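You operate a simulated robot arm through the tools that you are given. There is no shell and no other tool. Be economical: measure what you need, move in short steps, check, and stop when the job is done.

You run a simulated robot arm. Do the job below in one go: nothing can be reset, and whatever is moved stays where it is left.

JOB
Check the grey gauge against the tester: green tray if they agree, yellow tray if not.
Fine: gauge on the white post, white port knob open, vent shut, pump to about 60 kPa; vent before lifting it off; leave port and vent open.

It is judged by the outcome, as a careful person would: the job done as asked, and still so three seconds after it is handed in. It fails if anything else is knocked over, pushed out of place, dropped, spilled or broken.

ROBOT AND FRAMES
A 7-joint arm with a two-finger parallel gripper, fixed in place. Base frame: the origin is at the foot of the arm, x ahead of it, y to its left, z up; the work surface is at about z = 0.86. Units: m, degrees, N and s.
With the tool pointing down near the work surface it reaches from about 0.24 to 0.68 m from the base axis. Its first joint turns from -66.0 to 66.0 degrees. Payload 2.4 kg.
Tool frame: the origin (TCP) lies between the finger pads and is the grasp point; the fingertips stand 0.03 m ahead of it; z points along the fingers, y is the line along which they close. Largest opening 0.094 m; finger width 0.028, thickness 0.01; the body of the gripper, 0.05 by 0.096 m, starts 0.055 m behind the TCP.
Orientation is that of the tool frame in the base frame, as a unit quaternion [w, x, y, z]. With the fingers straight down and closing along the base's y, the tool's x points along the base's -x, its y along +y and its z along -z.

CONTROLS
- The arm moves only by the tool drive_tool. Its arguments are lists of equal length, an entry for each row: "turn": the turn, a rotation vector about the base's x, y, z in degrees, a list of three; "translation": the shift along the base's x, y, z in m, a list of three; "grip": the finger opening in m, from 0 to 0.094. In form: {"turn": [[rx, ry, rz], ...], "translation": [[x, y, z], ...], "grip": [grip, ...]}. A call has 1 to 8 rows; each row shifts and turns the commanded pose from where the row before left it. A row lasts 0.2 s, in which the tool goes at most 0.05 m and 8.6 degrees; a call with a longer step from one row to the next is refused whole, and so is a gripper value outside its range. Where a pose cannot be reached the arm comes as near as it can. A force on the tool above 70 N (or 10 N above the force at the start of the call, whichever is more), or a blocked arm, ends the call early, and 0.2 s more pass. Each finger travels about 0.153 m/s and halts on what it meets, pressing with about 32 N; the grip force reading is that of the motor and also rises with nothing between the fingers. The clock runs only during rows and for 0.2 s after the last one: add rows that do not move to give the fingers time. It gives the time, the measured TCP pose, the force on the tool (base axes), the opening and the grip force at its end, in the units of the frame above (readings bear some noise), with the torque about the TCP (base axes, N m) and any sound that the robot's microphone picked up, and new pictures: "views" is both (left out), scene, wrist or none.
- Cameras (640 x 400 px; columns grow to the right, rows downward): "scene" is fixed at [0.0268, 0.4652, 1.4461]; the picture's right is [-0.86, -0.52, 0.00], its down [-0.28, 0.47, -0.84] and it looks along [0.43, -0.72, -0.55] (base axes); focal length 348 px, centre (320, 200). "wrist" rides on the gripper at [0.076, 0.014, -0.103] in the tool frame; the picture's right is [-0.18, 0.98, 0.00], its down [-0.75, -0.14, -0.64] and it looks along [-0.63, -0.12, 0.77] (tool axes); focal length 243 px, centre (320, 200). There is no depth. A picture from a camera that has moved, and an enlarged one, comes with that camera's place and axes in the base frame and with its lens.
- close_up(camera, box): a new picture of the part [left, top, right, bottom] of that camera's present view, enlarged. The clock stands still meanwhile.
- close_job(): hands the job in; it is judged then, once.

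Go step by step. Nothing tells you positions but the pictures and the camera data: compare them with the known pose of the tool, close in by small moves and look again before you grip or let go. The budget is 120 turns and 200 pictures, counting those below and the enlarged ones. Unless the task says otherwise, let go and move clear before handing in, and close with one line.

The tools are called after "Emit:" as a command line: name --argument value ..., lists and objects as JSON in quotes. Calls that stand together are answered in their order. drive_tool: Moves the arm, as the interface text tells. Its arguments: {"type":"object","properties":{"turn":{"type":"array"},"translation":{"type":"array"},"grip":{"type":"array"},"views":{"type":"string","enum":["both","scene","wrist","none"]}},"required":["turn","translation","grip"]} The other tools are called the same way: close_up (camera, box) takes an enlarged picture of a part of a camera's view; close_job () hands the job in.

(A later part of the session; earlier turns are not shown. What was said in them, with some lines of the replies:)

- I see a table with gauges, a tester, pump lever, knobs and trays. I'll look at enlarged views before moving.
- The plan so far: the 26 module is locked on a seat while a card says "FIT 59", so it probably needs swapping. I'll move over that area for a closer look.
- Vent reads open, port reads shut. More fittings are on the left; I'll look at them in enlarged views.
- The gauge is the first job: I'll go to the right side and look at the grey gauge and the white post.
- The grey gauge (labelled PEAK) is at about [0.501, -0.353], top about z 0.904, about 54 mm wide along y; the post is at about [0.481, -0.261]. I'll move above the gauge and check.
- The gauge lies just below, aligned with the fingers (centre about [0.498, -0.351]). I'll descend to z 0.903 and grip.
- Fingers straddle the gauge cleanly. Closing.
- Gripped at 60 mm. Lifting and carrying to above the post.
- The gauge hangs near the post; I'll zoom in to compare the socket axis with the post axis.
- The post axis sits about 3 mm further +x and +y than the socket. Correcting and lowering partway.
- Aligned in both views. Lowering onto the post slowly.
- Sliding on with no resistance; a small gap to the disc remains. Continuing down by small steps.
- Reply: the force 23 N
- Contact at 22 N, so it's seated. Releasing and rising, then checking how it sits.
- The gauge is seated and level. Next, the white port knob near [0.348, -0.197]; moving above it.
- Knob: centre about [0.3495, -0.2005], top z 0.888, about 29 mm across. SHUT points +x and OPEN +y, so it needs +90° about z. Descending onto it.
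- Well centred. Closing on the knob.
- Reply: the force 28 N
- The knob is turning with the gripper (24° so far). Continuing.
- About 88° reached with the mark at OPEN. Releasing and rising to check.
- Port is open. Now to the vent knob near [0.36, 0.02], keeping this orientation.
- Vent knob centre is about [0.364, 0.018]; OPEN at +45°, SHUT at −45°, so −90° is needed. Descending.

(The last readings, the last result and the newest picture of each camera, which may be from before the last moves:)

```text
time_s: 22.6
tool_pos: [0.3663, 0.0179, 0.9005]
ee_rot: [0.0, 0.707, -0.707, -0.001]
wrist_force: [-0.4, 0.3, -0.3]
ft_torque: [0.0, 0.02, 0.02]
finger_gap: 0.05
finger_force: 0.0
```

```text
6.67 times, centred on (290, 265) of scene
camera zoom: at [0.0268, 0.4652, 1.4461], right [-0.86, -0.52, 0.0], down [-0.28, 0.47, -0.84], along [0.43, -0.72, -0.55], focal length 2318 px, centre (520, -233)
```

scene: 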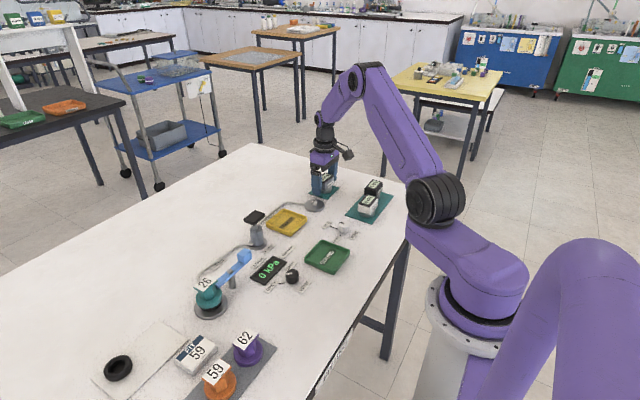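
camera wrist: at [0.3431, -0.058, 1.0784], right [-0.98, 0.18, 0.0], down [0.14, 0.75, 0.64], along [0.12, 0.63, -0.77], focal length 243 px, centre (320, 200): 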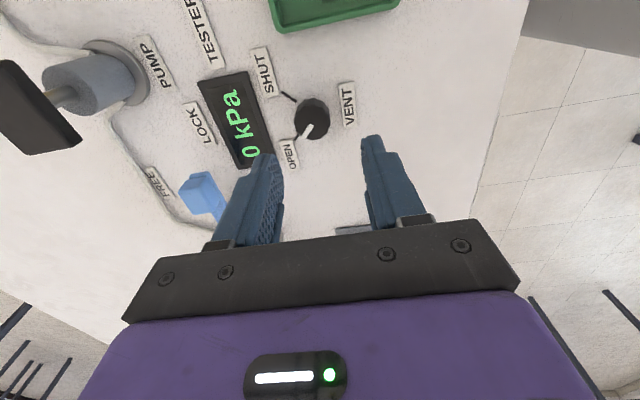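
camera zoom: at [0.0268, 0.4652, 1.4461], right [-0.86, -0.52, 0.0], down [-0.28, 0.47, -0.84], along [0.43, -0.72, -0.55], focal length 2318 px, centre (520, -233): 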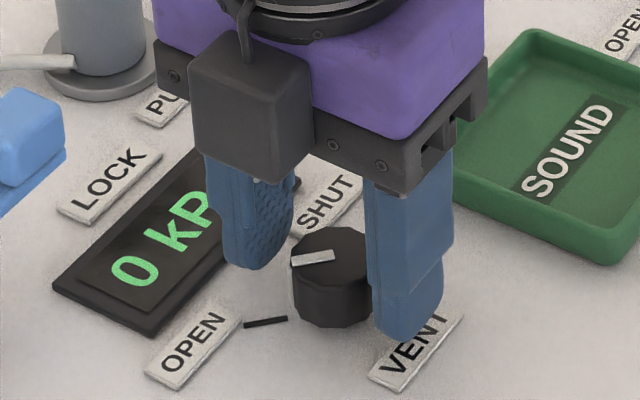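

Centred between the fingers. Lower 2 mm, close, and start turning −90°.

Emit:
drive_tool --turn '[[0, 0, 0], [0, 0, 0], [0, 0, 0], [0, 0, -8.2], [0, 0, -8.2], [0, 0, -8.2], [0, 0, -8.2], [0, 0, -8.2]]' --translation '[[0, 0, -0.002], [0, 0, 0], [0, 0, 0], [0, 0, 0], [0, 0, 0], [0, 0, 0], [0, 0, 0], [0, 0, 0]]' --grip '[0.04, 0.015, 0.015, 0.015, 0.015, 0.015, 0.015, 0.015]' --views "none"

Emit:
drive_tool --turn '[[0, 0, -8.2], [0, 0, -8.2], [0, 0, -8.2], [0, 0, -8.2], [0, 0, -8.2], [0, 0, -8]]' --translation '[[0, 0, 0], [0, 0, 0], [0, 0, 0], [0, 0, 0], [0, 0, 0], [0, 0, 0]]' --grip '[0.015, 0.015, 0.015, 0.015, 0.015, 0.015]' --views "wrist"

Emit:
close_up --camera "scene" --box '[245, 235, 335, 295]'

```text
time_s: 24.4
tool_pos: [0.3647, 0.0191, 0.897]
ee_rot: [-0.003, -0.414, 0.91, 0.0]
wrist_force: [-24.8, 22.8, -14.8]
ft_torque: [0.95, -0.61, 0.06]
finger_gap: 0.0289
finger_force: 45.4
```

```text
time_s: 25.8
tool_pos: [0.3636, 0.0198, 0.8969]
ee_rot: [-0.004, -0.001, 1.0, -0.001]
wrist_force: [-24.4, 32.2, -3.4]
ft_torque: [0.89, -0.19, 0.19]
finger_gap: 0.0287
finger_force: 45.2
camera wrist: at [0.2876, 0.0337, 1.0008], right [0.18, 0.98, 0.0], down [0.76, -0.14, 0.64], along [0.62, -0.12, -0.77], focal length 243 px, centre (320, 200)
```

wrist: 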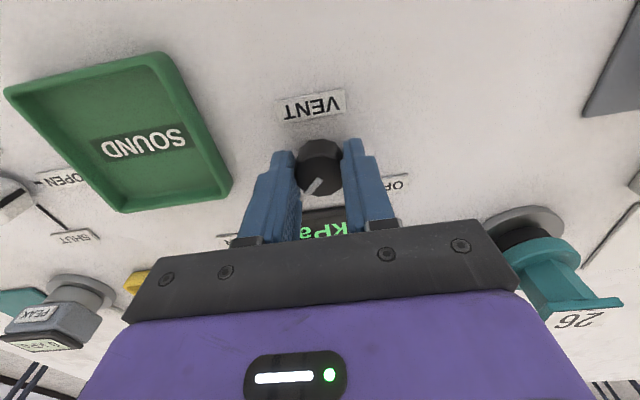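

```text
6.67 times, centred on (290, 265) of scene
camera zoom: at [0.0262, 0.466, 1.4458], right [-0.86, -0.52, 0.0], down [-0.28, 0.47, -0.84], along [0.43, -0.72, -0.55], focal length 2318 px, centre (520, -233)
```

zoom: 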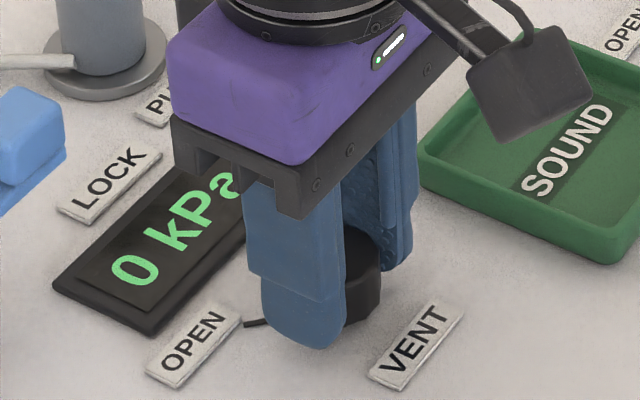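

Turned 90°. Releasing and rising to check the mark.

Emit:
drive_tool --turn '[[0, 0, 0], [0, 0, 0], [0, 0, 0], [0, 0, 0], [0, 0, 0]]' --translation '[[0, 0, 0], [0, 0, 0], [0, 0, 0.04], [0, 0, 0.04], [0, 0, 0]]' --grip '[0.05, 0.05, 0.05, 0.05, 0.05]' --views "wrist"

Emit:
close_up --camera "wrist" --box '[220, 60, 420, 200]'

Emit:
close_up --camera "scene" --box '[180, 200, 300, 320]'

```text
time_s: 27.0
tool_pos: [0.3655, 0.0161, 0.978]
ee_rot: [-0.001, 0.0, 1.0, 0.0]
wrist_force: [1.1, -0.2, -1.5]
ft_torque: [0.0, -0.02, -0.03]
finger_gap: 0.0499
finger_force: 0.1
camera wrist: at [0.2885, 0.0301, 1.0807], right [0.18, 0.98, 0.0], down [0.75, -0.14, 0.64], along [0.63, -0.12, -0.77], focal length 243 px, centre (320, 200)
```

wrist: 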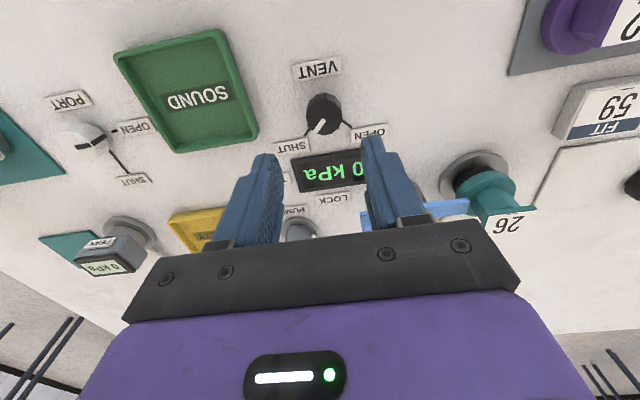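

```text
2.86 times, centred on (320, 130) of wrist
camera zoom: at [0.2885, 0.0301, 1.0807], right [0.18, 0.98, 0.0], down [0.75, -0.14, 0.64], along [0.63, -0.12, -0.77], focal length 693 px, centre (320, 400)
```

zoom: 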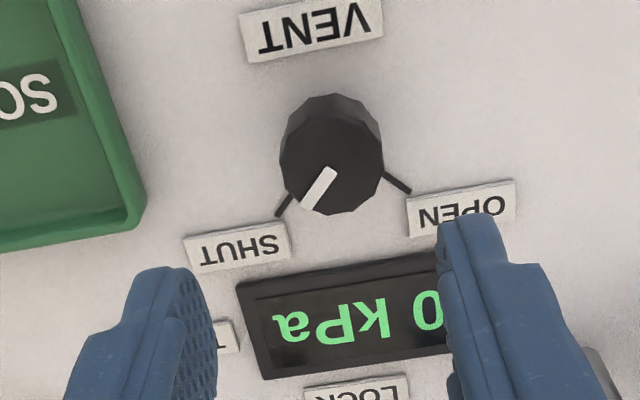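

```text
3.33 times, centred on (240, 260) of scene
camera zoom: at [0.0268, 0.4652, 1.4461], right [-0.86, -0.52, 0.0], down [-0.28, 0.47, -0.84], along [0.43, -0.72, -0.55], focal length 1159 px, centre (587, 0)
```

zoom: 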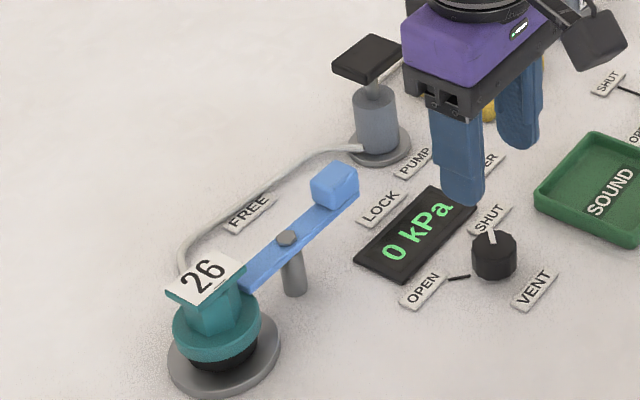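

Vent is shut. Now the pump: pad at about [0.515, -0.041, 0.943]. I'll go above it with closed fingers and verify.

Emit:
drive_tool --turn '[[0, 0, 0], [0, 0, 0], [0, 0, 0], [0, 0, 0], [0, 0, 0], [0, 0, 0]]' --translation '[[0, 0, 0.042], [0.0375, -0.0143, 0], [0.0375, -0.0143, 0], [0.0375, -0.0143, 0], [0.0375, -0.0143, 0], [0, 0, 0]]' --grip '[0.05, 0.02, 0, 0, 0, 0]' --views "both"

Emit:
close_up --camera "scene" --box '[210, 170, 330, 260]'

```text
time_s: 28.4
tool_pos: [0.5186, -0.0424, 1.0193]
ee_rot: [0.0, 0.0, 1.0, 0.0]
wrist_force: [0.0, -0.5, 0.1]
ft_torque: [0.03, -0.02, 0.02]
finger_gap: 0.0
finger_force: 32.0
camera wrist: at [0.4416, -0.0281, 1.1228], right [0.18, 0.98, 0.0], down [0.75, -0.14, 0.64], along [0.63, -0.12, -0.77], focal length 243 px, centre (320, 200)
```

scene: 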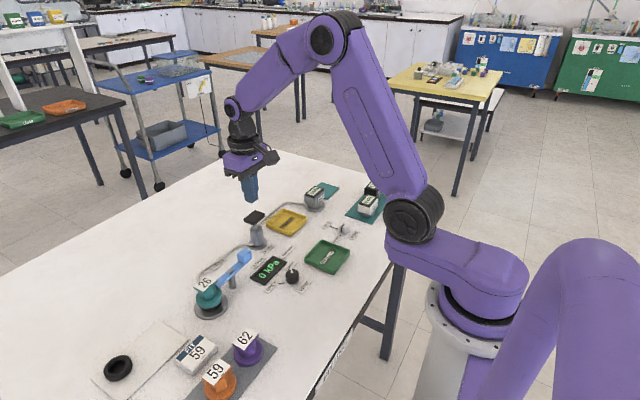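
wrist: 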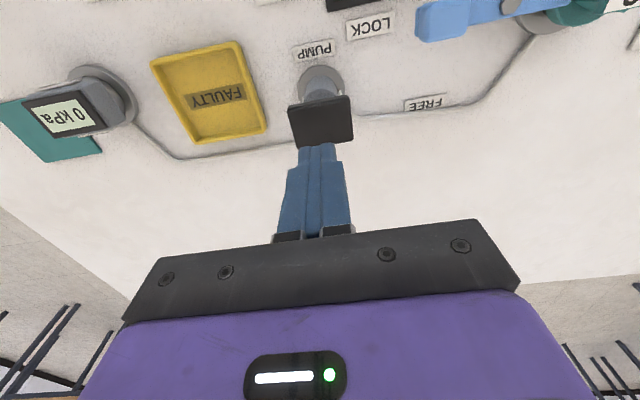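

```text
4.44 times, centred on (270, 215) of scene
camera zoom: at [0.0269, 0.4652, 1.4461], right [-0.86, -0.52, 0.0], down [-0.28, 0.47, -0.84], along [0.43, -0.72, -0.55], focal length 1546 px, centre (542, 133)
```

zoom: 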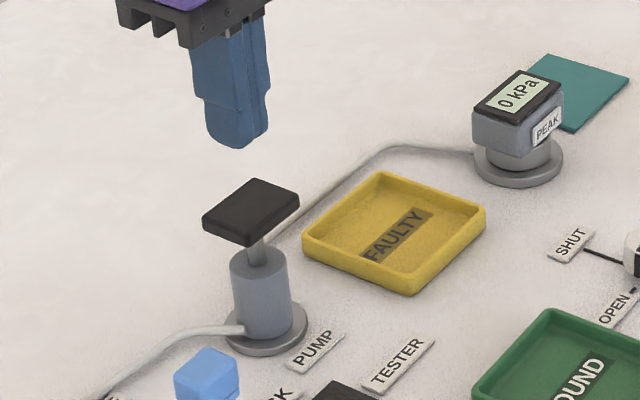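

The pad is right beneath the fingertips. First trial stroke, with a check on the tester.

Emit:
drive_tool --turn '[[0, 0, 0], [0, 0, 0], [0, 0, 0], [0, 0, 0], [0, 0, 0], [0, 0, 0], [0, 0, 0]]' --translation '[[-0.004, 0, -0.03], [0, 0, -0.013], [0, 0, -0.008], [0, 0, -0.008], [0, 0, -0.006], [0, 0, 0.022], [0, 0, 0.01]]' --grip '[0, 0, 0, 0, 0, 0, 0]' --views "none"

Emit:
close_up --camera "scene" --box '[210, 170, 350, 290]'

```text
time_s: 30.0
tool_pos: [0.5105, -0.0387, 0.9864]
ee_rot: [-0.001, 0.0, 1.0, 0.0]
wrist_force: [0.5, -0.3, 0.3]
ft_torque: [-0.01, 0.03, -0.02]
finger_gap: 0.0
finger_force: 32.1
heard: click
```

```text
3.33 times, centred on (280, 230) of scene
camera zoom: at [0.0268, 0.4652, 1.4461], right [-0.86, -0.52, 0.0], down [-0.28, 0.47, -0.84], along [0.43, -0.72, -0.55], focal length 1159 px, centre (453, 100)
```

zoom: 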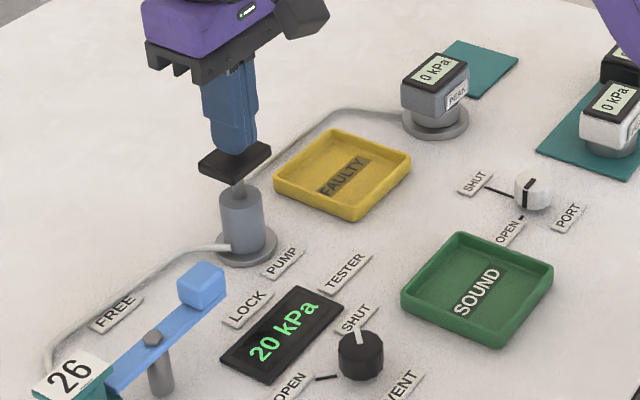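

The tester reads 20 kPa. I'll look closer at the gauge.

Emit:
close_up --camera "scene" --box '[290, 170, 390, 240]'

Emit:
close_up --camera "wrist" --box '[0, 20, 200, 160]'

```text
5.71 times, centred on (340, 205) of scene
camera zoom: at [0.0268, 0.4652, 1.4461], right [-0.86, -0.52, 0.0], down [-0.28, 0.47, -0.84], along [0.43, -0.72, -0.55], focal length 1987 px, centre (206, 171)
```

zoom: 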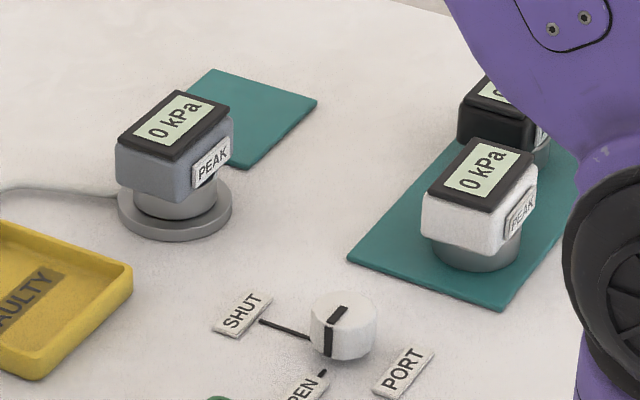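

```text
2.86 times, centred on (100, 90) of wrist
camera zoom: at [0.4352, -0.0257, 1.0893], right [0.18, 0.98, 0.0], down [0.75, -0.14, 0.64], along [0.63, -0.12, -0.77], focal length 693 px, centre (949, 514)
```

zoom: 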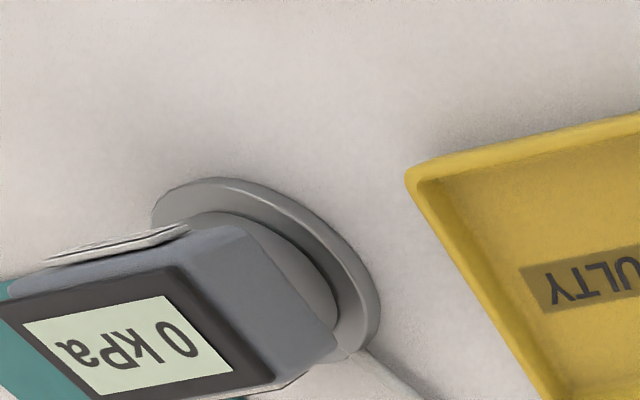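

The gauge still reads 0. I'll do one more stroke and read both again.

Emit:
drive_tool --turn '[[0, 0, 0], [0, 0, 0], [0, 0, 0], [0, 0, 0], [0, 0, 0], [0, 0, 0], [0, 0, 0]]' --translation '[[0.003, -0.002, -0.01], [0, 0, -0.008], [0, 0, -0.008], [0, 0, -0.006], [0, 0, 0.022], [0, 0, 0.01], [0, 0, 0]]' --grip '[0, 0, 0, 0, 0, 0, 0]' --views "none"

Emit:
close_up --camera "scene" --box '[210, 170, 350, 290]'

```text
time_s: 31.6
tool_pos: [0.5152, -0.0431, 0.9883]
ee_rot: [0.0, 0.001, 1.0, 0.0]
wrist_force: [0.6, -0.3, -0.4]
ft_torque: [0.01, -0.02, -0.01]
finger_gap: 0.0
finger_force: 32.1
heard: click
```

```text
3.33 times, centred on (280, 230) of scene
camera zoom: at [0.0268, 0.4652, 1.4461], right [-0.86, -0.52, 0.0], down [-0.28, 0.47, -0.84], along [0.43, -0.72, -0.55], focal length 1159 px, centre (453, 100)
```

zoom: 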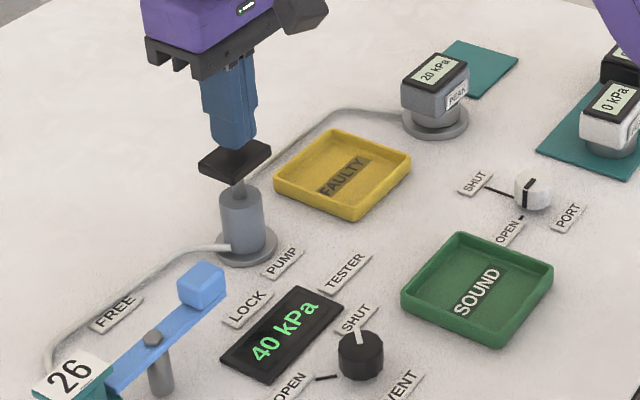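

Tester 40, gauge 20 — possibly lag. I'll wait a moment and read again.

Emit:
drive_tool --turn '[[0, 0, 0], [0, 0, 0], [0, 0, 0], [0, 0, 0], [0, 0, 0], [0, 0, 0], [0, 0, 0], [0, 0, 0]]' --translation '[[0, 0, 0], [0, 0, 0], [0, 0, 0], [0, 0, 0], [0, 0, 0], [0, 0, 0], [0, 0, 0], [0, 0, 0]]' --grip '[0, 0, 0, 0, 0, 0, 0, 0]' --views "none"

Emit:
close_up --camera "scene" --box '[210, 170, 350, 290]'

```text
time_s: 33.4
tool_pos: [0.5152, -0.0418, 0.9869]
ee_rot: [0.0, 0.0, 1.0, 0.0]
wrist_force: [0.4, -0.2, 0.4]
ft_torque: [-0.02, -0.02, -0.01]
finger_gap: 0.0001
finger_force: 31.6
```

```text
3.33 times, centred on (280, 230) of scene
camera zoom: at [0.0268, 0.4652, 1.4461], right [-0.86, -0.52, 0.0], down [-0.28, 0.47, -0.84], along [0.43, -0.72, -0.55], focal length 1159 px, centre (453, 100)
```

zoom: 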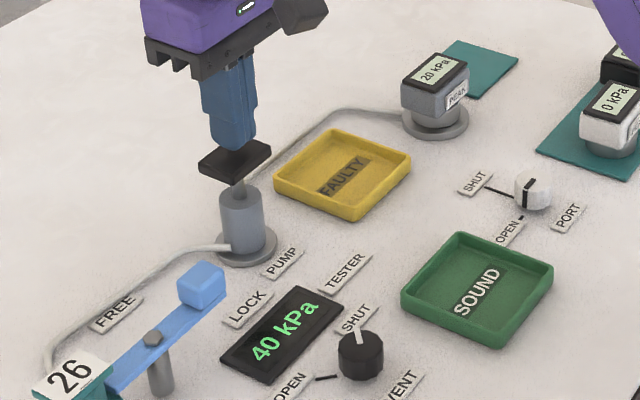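

Steady: tester 40, gauge 20. One more stroke to about 60.

Emit:
drive_tool --turn '[[0, 0, 0], [0, 0, 0], [0, 0, 0], [0, 0, 0], [0, 0, 0], [0, 0, 0], [0, 0, 0], [0, 0, 0]]' --translation '[[0, 0, -0.01], [0, 0, -0.008], [0, 0, -0.008], [0, 0, -0.006], [0, 0, 0.022], [0, 0, 0.01], [0, 0, 0], [0, 0, 0]]' --grip '[0, 0, 0, 0, 0, 0, 0, 0]' --views "none"

Emit:
close_up --camera "scene" --box '[210, 170, 350, 290]'

Emit:
close_up --camera "scene" --box '[290, 170, 350, 215]'

```text
time_s: 35.2
tool_pos: [0.5161, -0.0428, 0.9864]
ee_rot: [0.0, 0.0, 1.0, -0.001]
wrist_force: [0.4, 1.3, 0.2]
ft_torque: [-0.01, 0.02, 0.04]
finger_gap: 0.0001
finger_force: 31.7
heard: click
```

```text
3.33 times, centred on (280, 230) of scene
camera zoom: at [0.0268, 0.4652, 1.4461], right [-0.86, -0.52, 0.0], down [-0.28, 0.47, -0.84], along [0.43, -0.72, -0.55], focal length 1159 px, centre (453, 100)
```

zoom: 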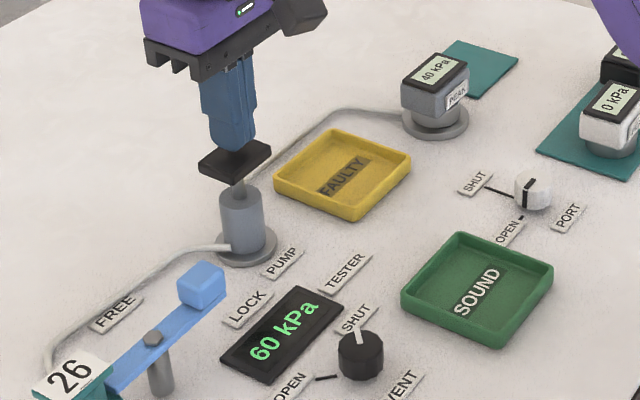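

```text
8.89 times, centred on (320, 192) of scene
camera zoom: at [0.0268, 0.4652, 1.4461], right [-0.86, -0.52, 0.0], down [-0.28, 0.47, -0.84], along [0.43, -0.72, -0.55], focal length 3091 px, centre (320, 267)
```

zoom: 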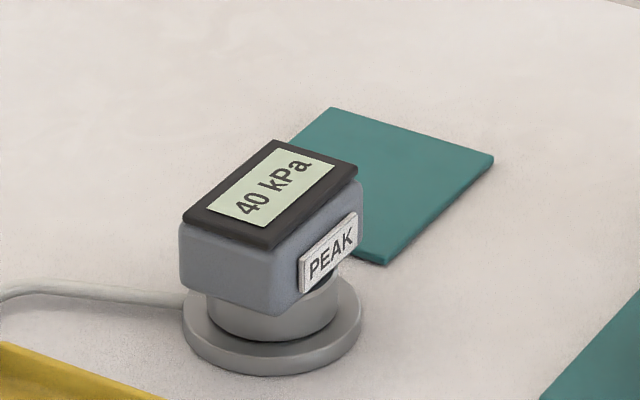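

Tester 60, gauge 40. The gauge could be offset or a latching peak type lagging a step, so I'll watch it over time and through venting. Moving to the vent knob now.

Emit:
drive_tool --turn '[[0, 0, 0], [0, 0, 0], [0, 0, 0], [0, 0, 0], [0, 0, 0], [0, 0, 0], [0, 0, 0]]' --translation '[[0, 0, 0.03], [-0.038, 0.015, 0], [-0.038, 0.015, 0], [-0.038, 0.015, 0], [-0.038, 0.0155, 0], [0, 0, -0.04], [0, 0, 0]]' --grip '[0, 0, 0.05, 0.05, 0.05, 0.05, 0.05]' --views "scene"

Emit:
close_up --camera "wrist" --box '[220, 60, 420, 200]'

Emit:
close_up --camera "scene" --box '[210, 170, 350, 290]'

```text
time_s: 36.8
tool_pos: [0.364, 0.0206, 0.9763]
ee_rot: [0.0, -0.001, 1.0, 0.0]
wrist_force: [0.3, 0.2, 0.0]
ft_torque: [0.0, 0.0, -0.02]
finger_gap: 0.0498
finger_force: 0.1
```

scene: 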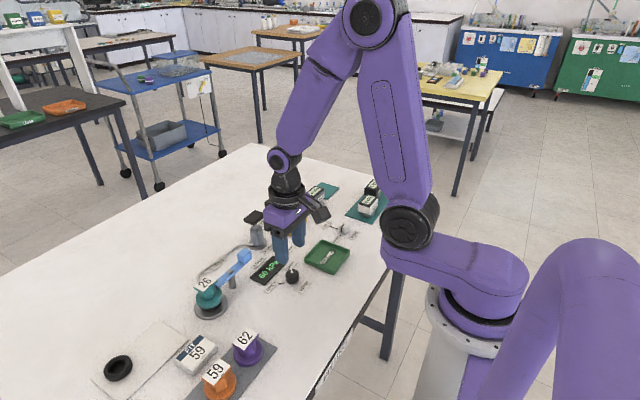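

```text
2.86 times, centred on (320, 130) of wrist
camera zoom: at [0.2871, 0.0357, 1.0784], right [0.18, 0.98, 0.0], down [0.75, -0.14, 0.64], along [0.63, -0.12, -0.77], focal length 693 px, centre (320, 400)
```

zoom: 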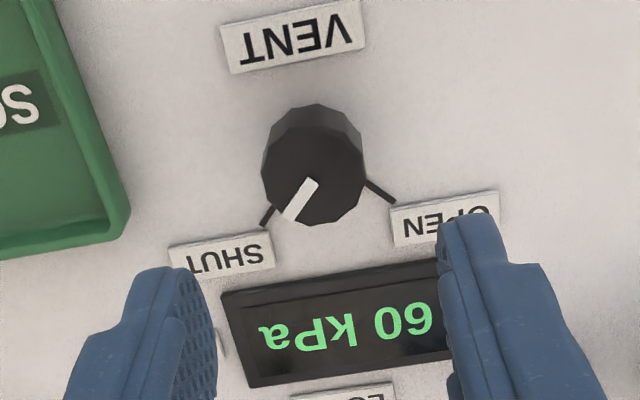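

```text
3.33 times, centred on (280, 230) of scene
camera zoom: at [0.0268, 0.4652, 1.4461], right [-0.86, -0.52, 0.0], down [-0.28, 0.47, -0.84], along [0.43, -0.72, -0.55], focal length 1159 px, centre (453, 100)
```

zoom: 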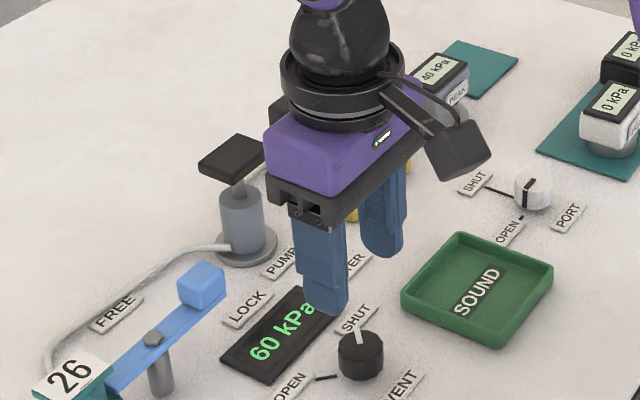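

Tester steady at 60, gauge steady at 40. Now gripping the vent knob to open it (+90°).

Emit:
drive_tool --turn '[[0, 0, 0], [0, 0, 0], [0, 0, 0], [0, 0, 0], [0, 0, 0], [0, 0, 8.2], [0, 0, 8.2], [0, 0, 8.2]]' --translation '[[-0.001, -0.0015, -0.04], [0, 0, -0.038], [0, 0, 0], [0, 0, 0], [0, 0, 0], [0, 0, 0], [0, 0, 0], [0, 0, 0]]' --grip '[0.05, 0.05, 0.05, 0.015, 0.015, 0.015, 0.015, 0.015]' --views "none"

Emit:
drive_tool --turn '[[0, 0, 8.2], [0, 0, 8.2], [0, 0, 8.2], [0, 0, 8.2], [0, 0, 8.2], [0, 0, 8.2], [0, 0, 8.2], [0, 0, 8]]' --translation '[[0, 0, 0], [0, 0, 0], [0, 0, 0], [0, 0, 0], [0, 0, 0], [0, 0, 0], [0, 0, 0], [0, 0, 0]]' --grip '[0.015, 0.015, 0.015, 0.015, 0.015, 0.015, 0.015, 0.015]' --views "scene"

Emit:
close_up --camera "scene" --box '[230, 170, 350, 290]'

```text
time_s: 38.6
tool_pos: [0.3622, 0.0186, 0.8978]
ee_rot: [-0.001, -0.214, 0.977, 0.0]
wrist_force: [-1.0, 25.2, -31.8]
ft_torque: [0.33, 0.05, 0.08]
finger_gap: 0.0289
finger_force: 44.9
```

```text
time_s: 40.4
tool_pos: [0.3638, 0.0159, 0.8976]
ee_rot: [-0.002, 0.707, -0.707, 0.001]
wrist_force: [16.7, -5.9, -7.9]
ft_torque: [0.51, -0.08, -0.08]
finger_gap: 0.0287
finger_force: 44.7
```

scene: 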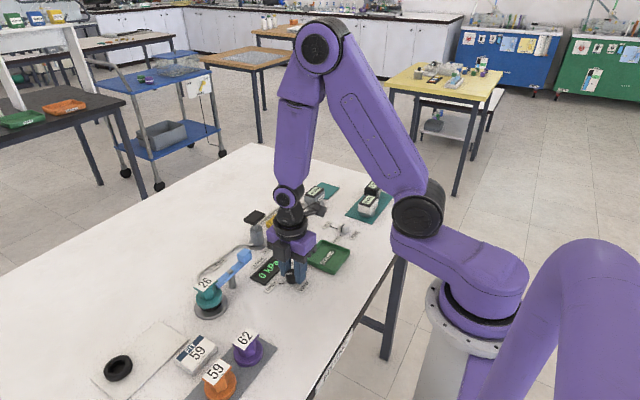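

```text
3.33 times, centred on (290, 230) of scene
camera zoom: at [0.0274, 0.465, 1.4461], right [-0.86, -0.52, 0.0], down [-0.28, 0.47, -0.84], along [0.43, -0.72, -0.55], focal length 1159 px, centre (420, 100)
```

zoom: 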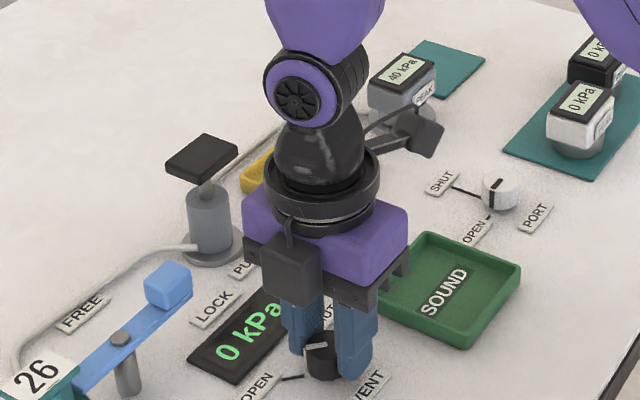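

After venting: tester 0, gauge holds its peak at 40 where the tester peaked at 60 — they disagree, so the gauge is faulty. Releasing the vent knob and checking its mark.

Emit:
drive_tool --turn '[[0, 0, 0], [0, 0, 0], [0, 0, 0], [0, 0, 0], [0, 0, 0]]' --translation '[[0, 0, 0], [0, 0, 0], [0, 0, 0.04], [0, 0, 0.05], [0, 0, 0.03]]' --grip '[0.05, 0.05, 0.05, 0.05, 0.05]' --views "wrist"

Emit:
close_up --camera "scene" --box '[245, 235, 335, 295]'

```text
time_s: 41.6
tool_pos: [0.3637, 0.0167, 1.0197]
ee_rot: [0.0, 0.707, -0.707, 0.0]
wrist_force: [-0.6, 0.5, 0.5]
ft_torque: [-0.03, -0.01, -0.01]
finger_gap: 0.05
finger_force: 0.0
camera wrist: at [0.3488, -0.0604, 1.1214], right [-0.98, 0.18, 0.0], down [0.14, 0.75, 0.64], along [0.12, 0.63, -0.77], focal length 243 px, centre (320, 200)
```

wrist: 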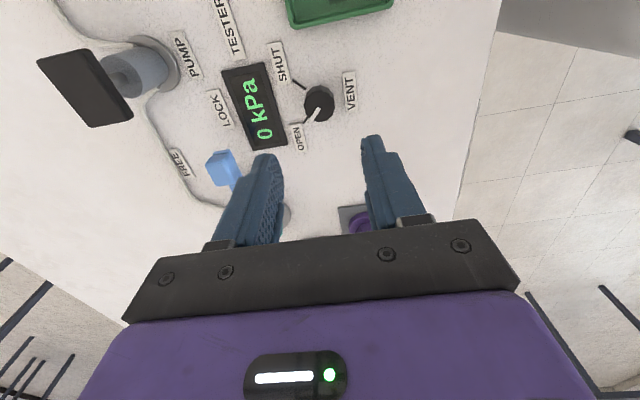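

```text
6.67 times, centred on (290, 265) of scene
camera zoom: at [0.0268, 0.4652, 1.4461], right [-0.86, -0.52, 0.0], down [-0.28, 0.47, -0.84], along [0.43, -0.72, -0.55], focal length 2318 px, centre (520, -233)
```

zoom: 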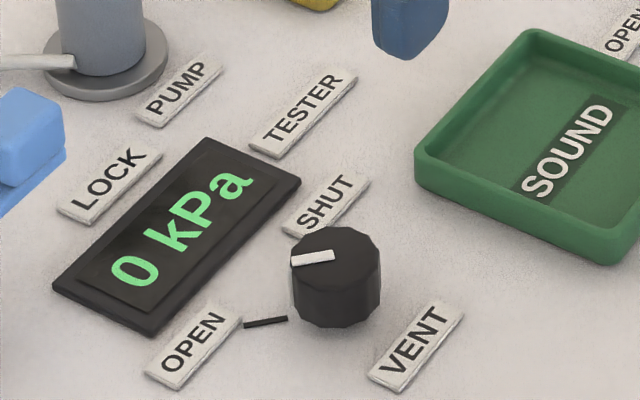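

Vent is open, tester 0. Heading back to the gauge, rotating back to the original orientation, and re-reading its display.

Emit:
drive_tool --turn '[[0, 0, -8.2], [0, 0, -8.2], [0, 0, -8.2], [0, 0, -8.2], [0, 0, -8.2], [0, 0, -8.2]]' --translation '[[0.0107, -0.0252, 0], [0.0107, -0.0252, 0], [0.0107, -0.0252, 0], [0.0107, -0.0252, 0], [0.0107, -0.0252, 0], [0.0107, -0.0252, 0]]' --grip '[0.085, 0.085, 0.085, 0.085, 0.085, 0.085]' --views "none"

Emit:
drive_tool --turn '[[0, 0, -8.2], [0, 0, -8.2], [0, 0, -8.2], [0, 0, -8.2], [0, 0, -8], [0, 0, 0]]' --translation '[[0.0107, -0.0252, 0], [0.0107, -0.0252, 0], [0.0107, -0.0252, 0], [0.0107, -0.0252, 0], [0.0107, -0.0252, 0], [0, 0, 0]]' --grip '[0.085, 0.085, 0.085, 0.085, 0.085, 0.085]' --views "wrist"

Emit:
close_up --camera "scene" --box '[280, 160, 370, 220]'

```text
time_s: 43.0
tool_pos: [0.4272, -0.1334, 1.0175]
ee_rot: [0.0, -0.347, 0.938, 0.0]
wrist_force: [-1.4, 0.0, -0.3]
ft_torque: [-0.01, 0.03, -0.01]
finger_gap: 0.085
finger_force: 0.1
```

```text
time_s: 44.4
tool_pos: [0.4784, -0.2599, 1.0188]
ee_rot: [0.0, 0.001, 1.0, 0.0]
wrist_force: [0.7, 0.3, 0.5]
ft_torque: [-0.02, 0.02, 0.0]
finger_gap: 0.085
finger_force: 0.1
camera wrist: at [0.4031, -0.2465, 1.1213], right [0.19, 0.98, 0.0], down [0.75, -0.14, 0.64], along [0.63, -0.12, -0.77], focal length 243 px, centre (320, 200)
```

wrist: 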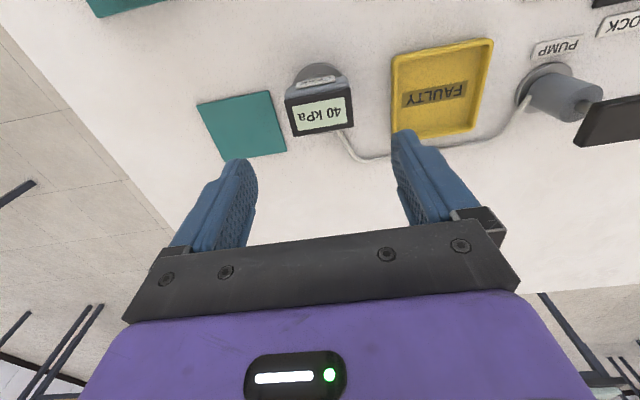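

```text
6.67 times, centred on (325, 190) of scene
camera zoom: at [0.0268, 0.4652, 1.4461], right [-0.86, -0.52, 0.0], down [-0.28, 0.47, -0.84], along [0.43, -0.72, -0.55], focal length 2318 px, centre (287, 267)
```

zoom: 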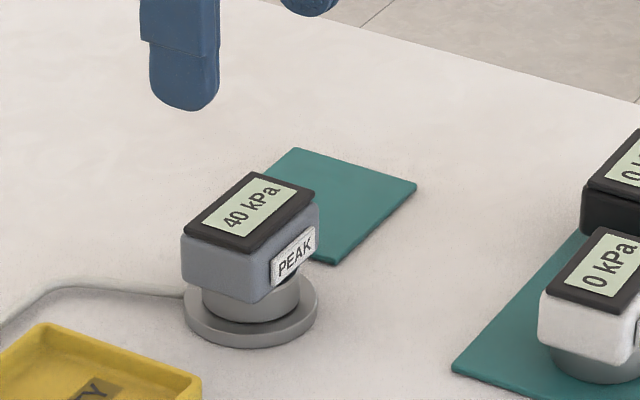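

Gauge still shows 40. Descending to grip it, now that the line is vented.

Emit:
drive_tool --turn '[[0, 0, 0], [0, 0, 0], [0, 0, 0], [0, 0, 0], [0, 0, 0], [0, 0, 0], [0, 0, 0]]' --translation '[[0.0025, -0.0003, -0.04], [0, 0, -0.04], [0, 0, -0.032], [0, 0, 0], [0, 0, 0], [0, 0, 0], [0, 0, 0]]' --grip '[0.08, 0.08, 0.08, 0.08, 0.05, 0.04, 0.04]' --views "wrist"

```text
time_s: 46.0
tool_pos: [0.4837, -0.2588, 0.9049]
ee_rot: [0.0, 0.0, 1.0, 0.0]
wrist_force: [0.3, 0.1, -0.2]
ft_torque: [-0.01, -0.03, 0.01]
finger_gap: 0.0597
finger_force: 31.8
camera wrist: at [0.4063, -0.2457, 1.0084], right [0.18, 0.98, 0.0], down [0.75, -0.14, 0.64], along [0.63, -0.12, -0.77], focal length 243 px, centre (320, 200)
```

wrist: 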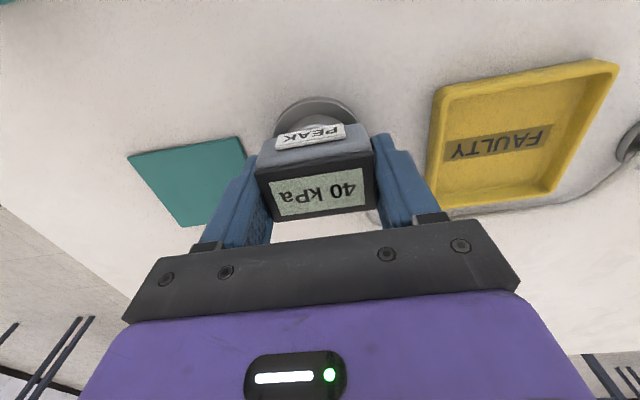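

The tray is only about 80 mm wide, so I'll regrip 10 mm higher on the body to keep the fingertips above the tray rim, then lift.

Emit:
drive_tool --turn '[[0, 0, 0], [0, 0, 0], [0, 0, 0], [0, 0, 0], [0, 0, 0], [0, 0, 0], [0, 0, 0], [0, 0, 0]]' --translation '[[0, 0, 0], [0, 0, 0.01], [0, 0, 0], [0, 0, 0], [0, 0, 0], [0, 0, 0.01], [0, 0, 0.03], [0, 0, 0.03]]' --grip '[0.07, 0.07, 0.04, 0.04, 0.04, 0.04, 0.04, 0.04]' --views "wrist"

Emit:
close_up --camera "scene" --box '[250, 150, 370, 245]'

```text
time_s: 47.8
tool_pos: [0.4825, -0.2598, 0.9859]
ee_rot: [0.0, -0.001, 1.0, 0.0]
wrist_force: [0.2, 0.4, -1.8]
ft_torque: [0.04, -0.01, 0.02]
finger_gap: 0.0551
finger_force: 31.7
camera wrist: at [0.4059, -0.2462, 1.0885], right [0.18, 0.98, 0.0], down [0.75, -0.14, 0.64], along [0.63, -0.12, -0.77], focal length 243 px, centre (320, 200)
```

wrist: 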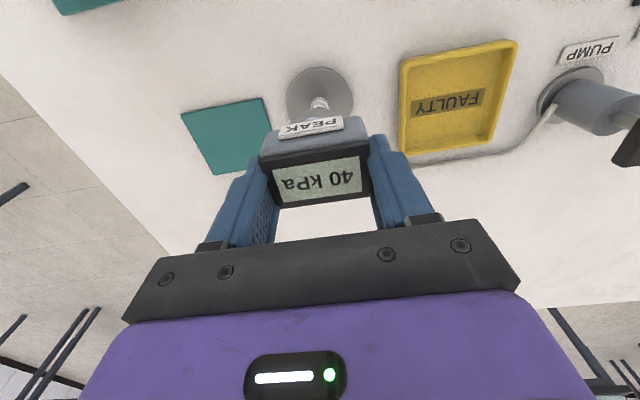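

```text
4.21 times, centred on (310, 198) of scene
camera zoom: at [0.0268, 0.4652, 1.4461], right [-0.86, -0.52, 0.0], down [-0.28, 0.47, -0.84], along [0.43, -0.72, -0.55], focal length 1464 px, centre (362, 210)
```

zoom: 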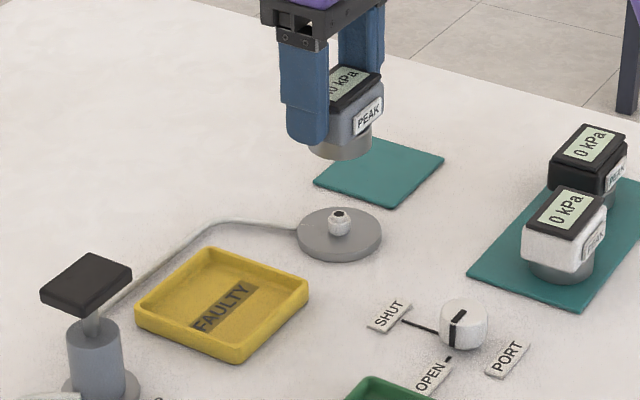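

Lifted off cleanly. Moving over the yellow tray centre, about [0.497, -0.148].

Emit:
drive_tool --turn '[[0, 0, 0], [0, 0, 0], [0, 0, 0], [0, 0, 0], [0, 0, 0]]' --translation '[[0.005, 0.0375, 0], [0.005, 0.0375, 0], [0.0045, 0.037, 0], [0, 0, -0.03], [0, 0, 0]]' --grip '[0.04, 0.04, 0.04, 0.04, 0.04]' --views "wrist"

Emit:
close_up --camera "scene" --box '[240, 165, 340, 245]'

```text
time_s: 49.0
tool_pos: [0.4971, -0.1497, 0.9567]
ee_rot: [-0.001, 0.0, 1.0, 0.0]
wrist_force: [0.3, 0.3, -0.5]
ft_torque: [-0.04, 0.01, -0.03]
finger_gap: 0.0553
finger_force: 32.3
camera wrist: at [0.4199, -0.1348, 1.0581], right [0.18, 0.98, 0.0], down [0.75, -0.14, 0.64], along [0.63, -0.12, -0.77], focal length 243 px, centre (320, 200)
```

wrist: 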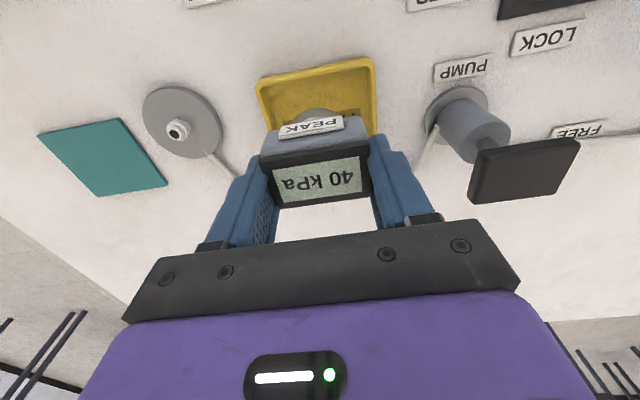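

```text
5.00 times, centred on (290, 205) of scene
camera zoom: at [0.0268, 0.4652, 1.4461], right [-0.86, -0.52, 0.0], down [-0.28, 0.47, -0.84], along [0.43, -0.72, -0.55], focal length 1739 px, centre (470, 175)
```

zoom: 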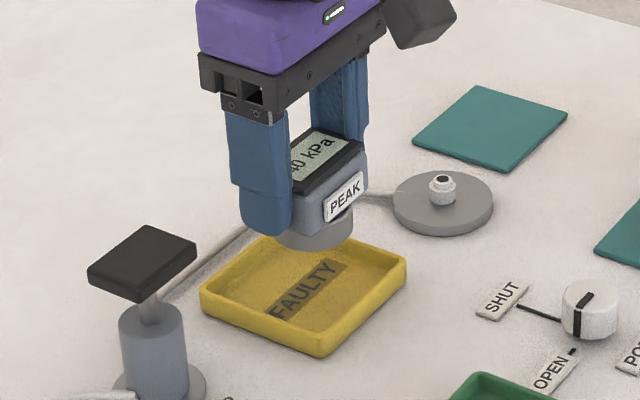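

The gauge is over the tray with room on all sides; a 3 mm nudge in x, then lowering gently.

Emit:
drive_tool --turn '[[0, 0, 0], [0, 0, 0], [0, 0, 0], [0, 0, 0], [0, 0, 0]]' --translation '[[0.003, 0.002, -0.015], [0, 0, -0.012], [0, 0, -0.006], [0, 0, -0.004], [0, 0, 0]]' --grip '[0.04, 0.04, 0.04, 0.04, 0.04]' --views "none"

Emit:
close_up --camera "scene" --box '[240, 165, 340, 245]'

```text
time_s: 50.2
tool_pos: [0.4992, -0.1457, 0.9182]
ee_rot: [0.0, 0.0, 1.0, 0.0]
wrist_force: [-0.3, 0.2, -1.5]
ft_torque: [0.05, -0.03, -0.01]
finger_gap: 0.0555
finger_force: 31.8
```

```text
5.00 times, centred on (290, 205) of scene
camera zoom: at [0.0268, 0.4652, 1.4461], right [-0.86, -0.52, 0.0], down [-0.28, 0.47, -0.84], along [0.43, -0.72, -0.55], focal length 1739 px, centre (470, 175)
```

zoom: 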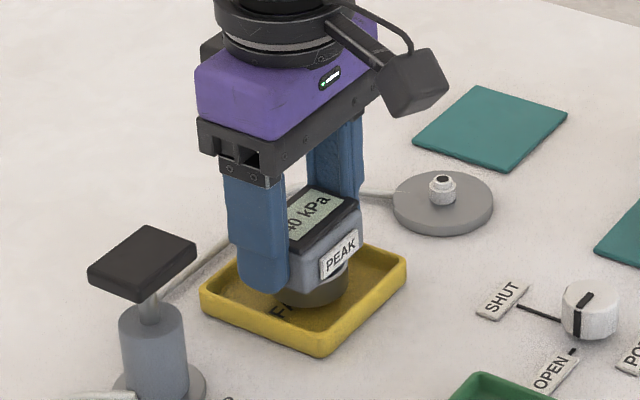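

Centred in the tray. Lowering until it touches.

Emit:
drive_tool --turn '[[0, 0, 0], [0, 0, 0], [0, 0, 0], [0, 0, 0]]' --translation '[[0, 0, -0.0015], [0, 0, -0.0015], [0, 0, -0.0015], [0, 0, 0]]' --grip '[0.04, 0.04, 0.04, 0.04]' --views "none"

Emit:
close_up --camera "scene" --box '[255, 185, 325, 241]'

```text
time_s: 51.2
tool_pos: [0.5008, -0.147, 0.9146]
ee_rot: [0.001, 0.0, 1.0, 0.0]
wrist_force: [0.5, -0.2, -1.2]
ft_torque: [-0.01, 0.0, 0.02]
finger_gap: 0.0553
finger_force: 32.0
```

```text
7.14 times, centred on (290, 213) of scene
camera zoom: at [0.0268, 0.4652, 1.4461], right [-0.86, -0.52, 0.0], down [-0.28, 0.47, -0.84], along [0.43, -0.72, -0.55], focal length 2484 px, centre (534, 107)
```

zoom: 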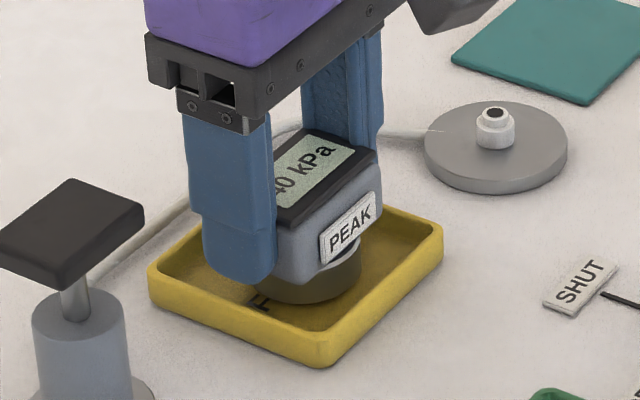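

Still no contact. A few more small steps.

Emit:
drive_tool --turn '[[0, 0, 0], [0, 0, 0], [0, 0, 0], [0, 0, 0]]' --translation '[[0, 0, -0.001], [0, 0, -0.001], [0, 0, -0.001], [0, 0, 0]]' --grip '[0.04, 0.04, 0.04, 0.04]' --views "none"

```text
time_s: 52.2
tool_pos: [0.5005, -0.1468, 0.9126]
ee_rot: [0.0, 0.0, 1.0, 0.0]
wrist_force: [-4.9, 2.2, 11.5]
ft_torque: [0.07, 0.11, 0.05]
finger_gap: 0.0552
finger_force: 31.9
```

Touched down (11 N). Opening slightly and rising straight up.

Emit:
drive_tool --turn '[[0, 0, 0], [0, 0, 0], [0, 0, 0], [0, 0, 0], [0, 0, 0], [0, 0, 0]]' --translation '[[0, 0, 0], [0, 0, 0], [0, 0, 0.03], [0, 0, 0.04], [0, 0, 0.04], [-0.03, 0, 0.03]]' --grip '[0.068, 0.068, 0.068, 0.068, 0.068, 0.068]' --views "both"

Emit:
close_up --camera "scene" --box '[240, 165, 380, 290]'

```text
time_s: 53.6
tool_pos: [0.4701, -0.1464, 1.0503]
ee_rot: [0.0, -0.001, 1.0, -0.001]
wrist_force: [0.3, 0.3, -0.2]
ft_torque: [0.02, -0.03, 0.0]
finger_gap: 0.068
finger_force: 0.1
camera wrist: at [0.393, -0.1335, 1.1542], right [0.18, 0.98, 0.0], down [0.75, -0.14, 0.64], along [0.63, -0.12, -0.77], focal length 243 px, centre (320, 200)
```

scene: 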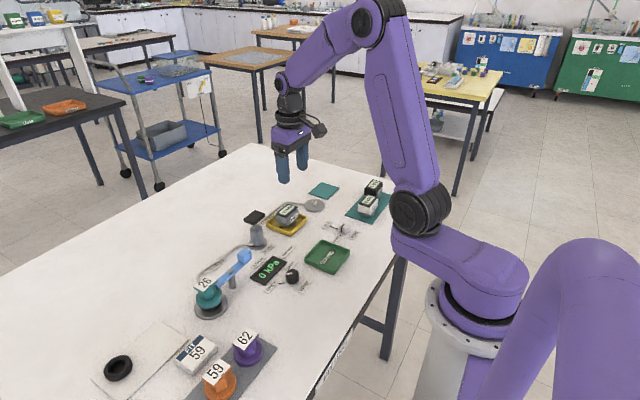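
wrist: 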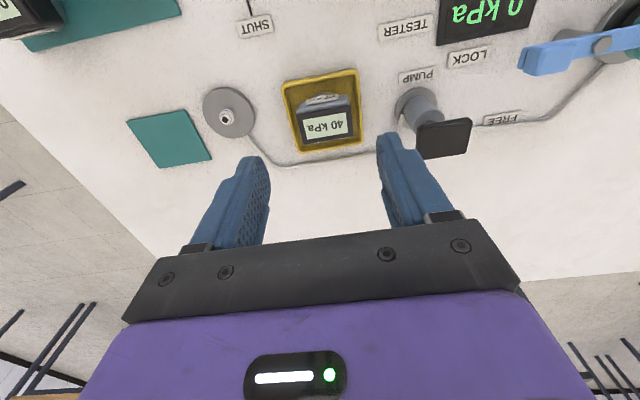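

```text
3.20 times, centred on (310, 228) of scene
camera zoom: at [0.0268, 0.4652, 1.4461], right [-0.86, -0.52, 0.0], down [-0.28, 0.47, -0.84], along [0.43, -0.72, -0.55], focal length 1113 px, centre (352, 112)
```

zoom: 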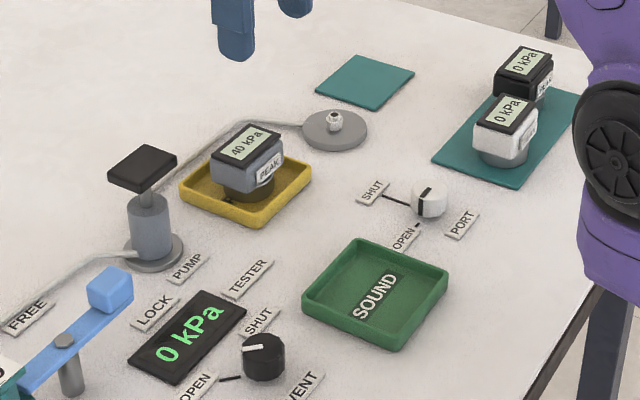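

The gauge stands upright in the yellow FAULTY tray. Port and vent are both open, the tester reads 0, and nothing else has moved, so I'm handing in.

Emit:
close_job

```text
The job is handed in.
```

The grey gauge disagreed with the tester, reading 40 kPa when the tester read 60, so it is in the yellow FAULTY tray with port and vent left open.
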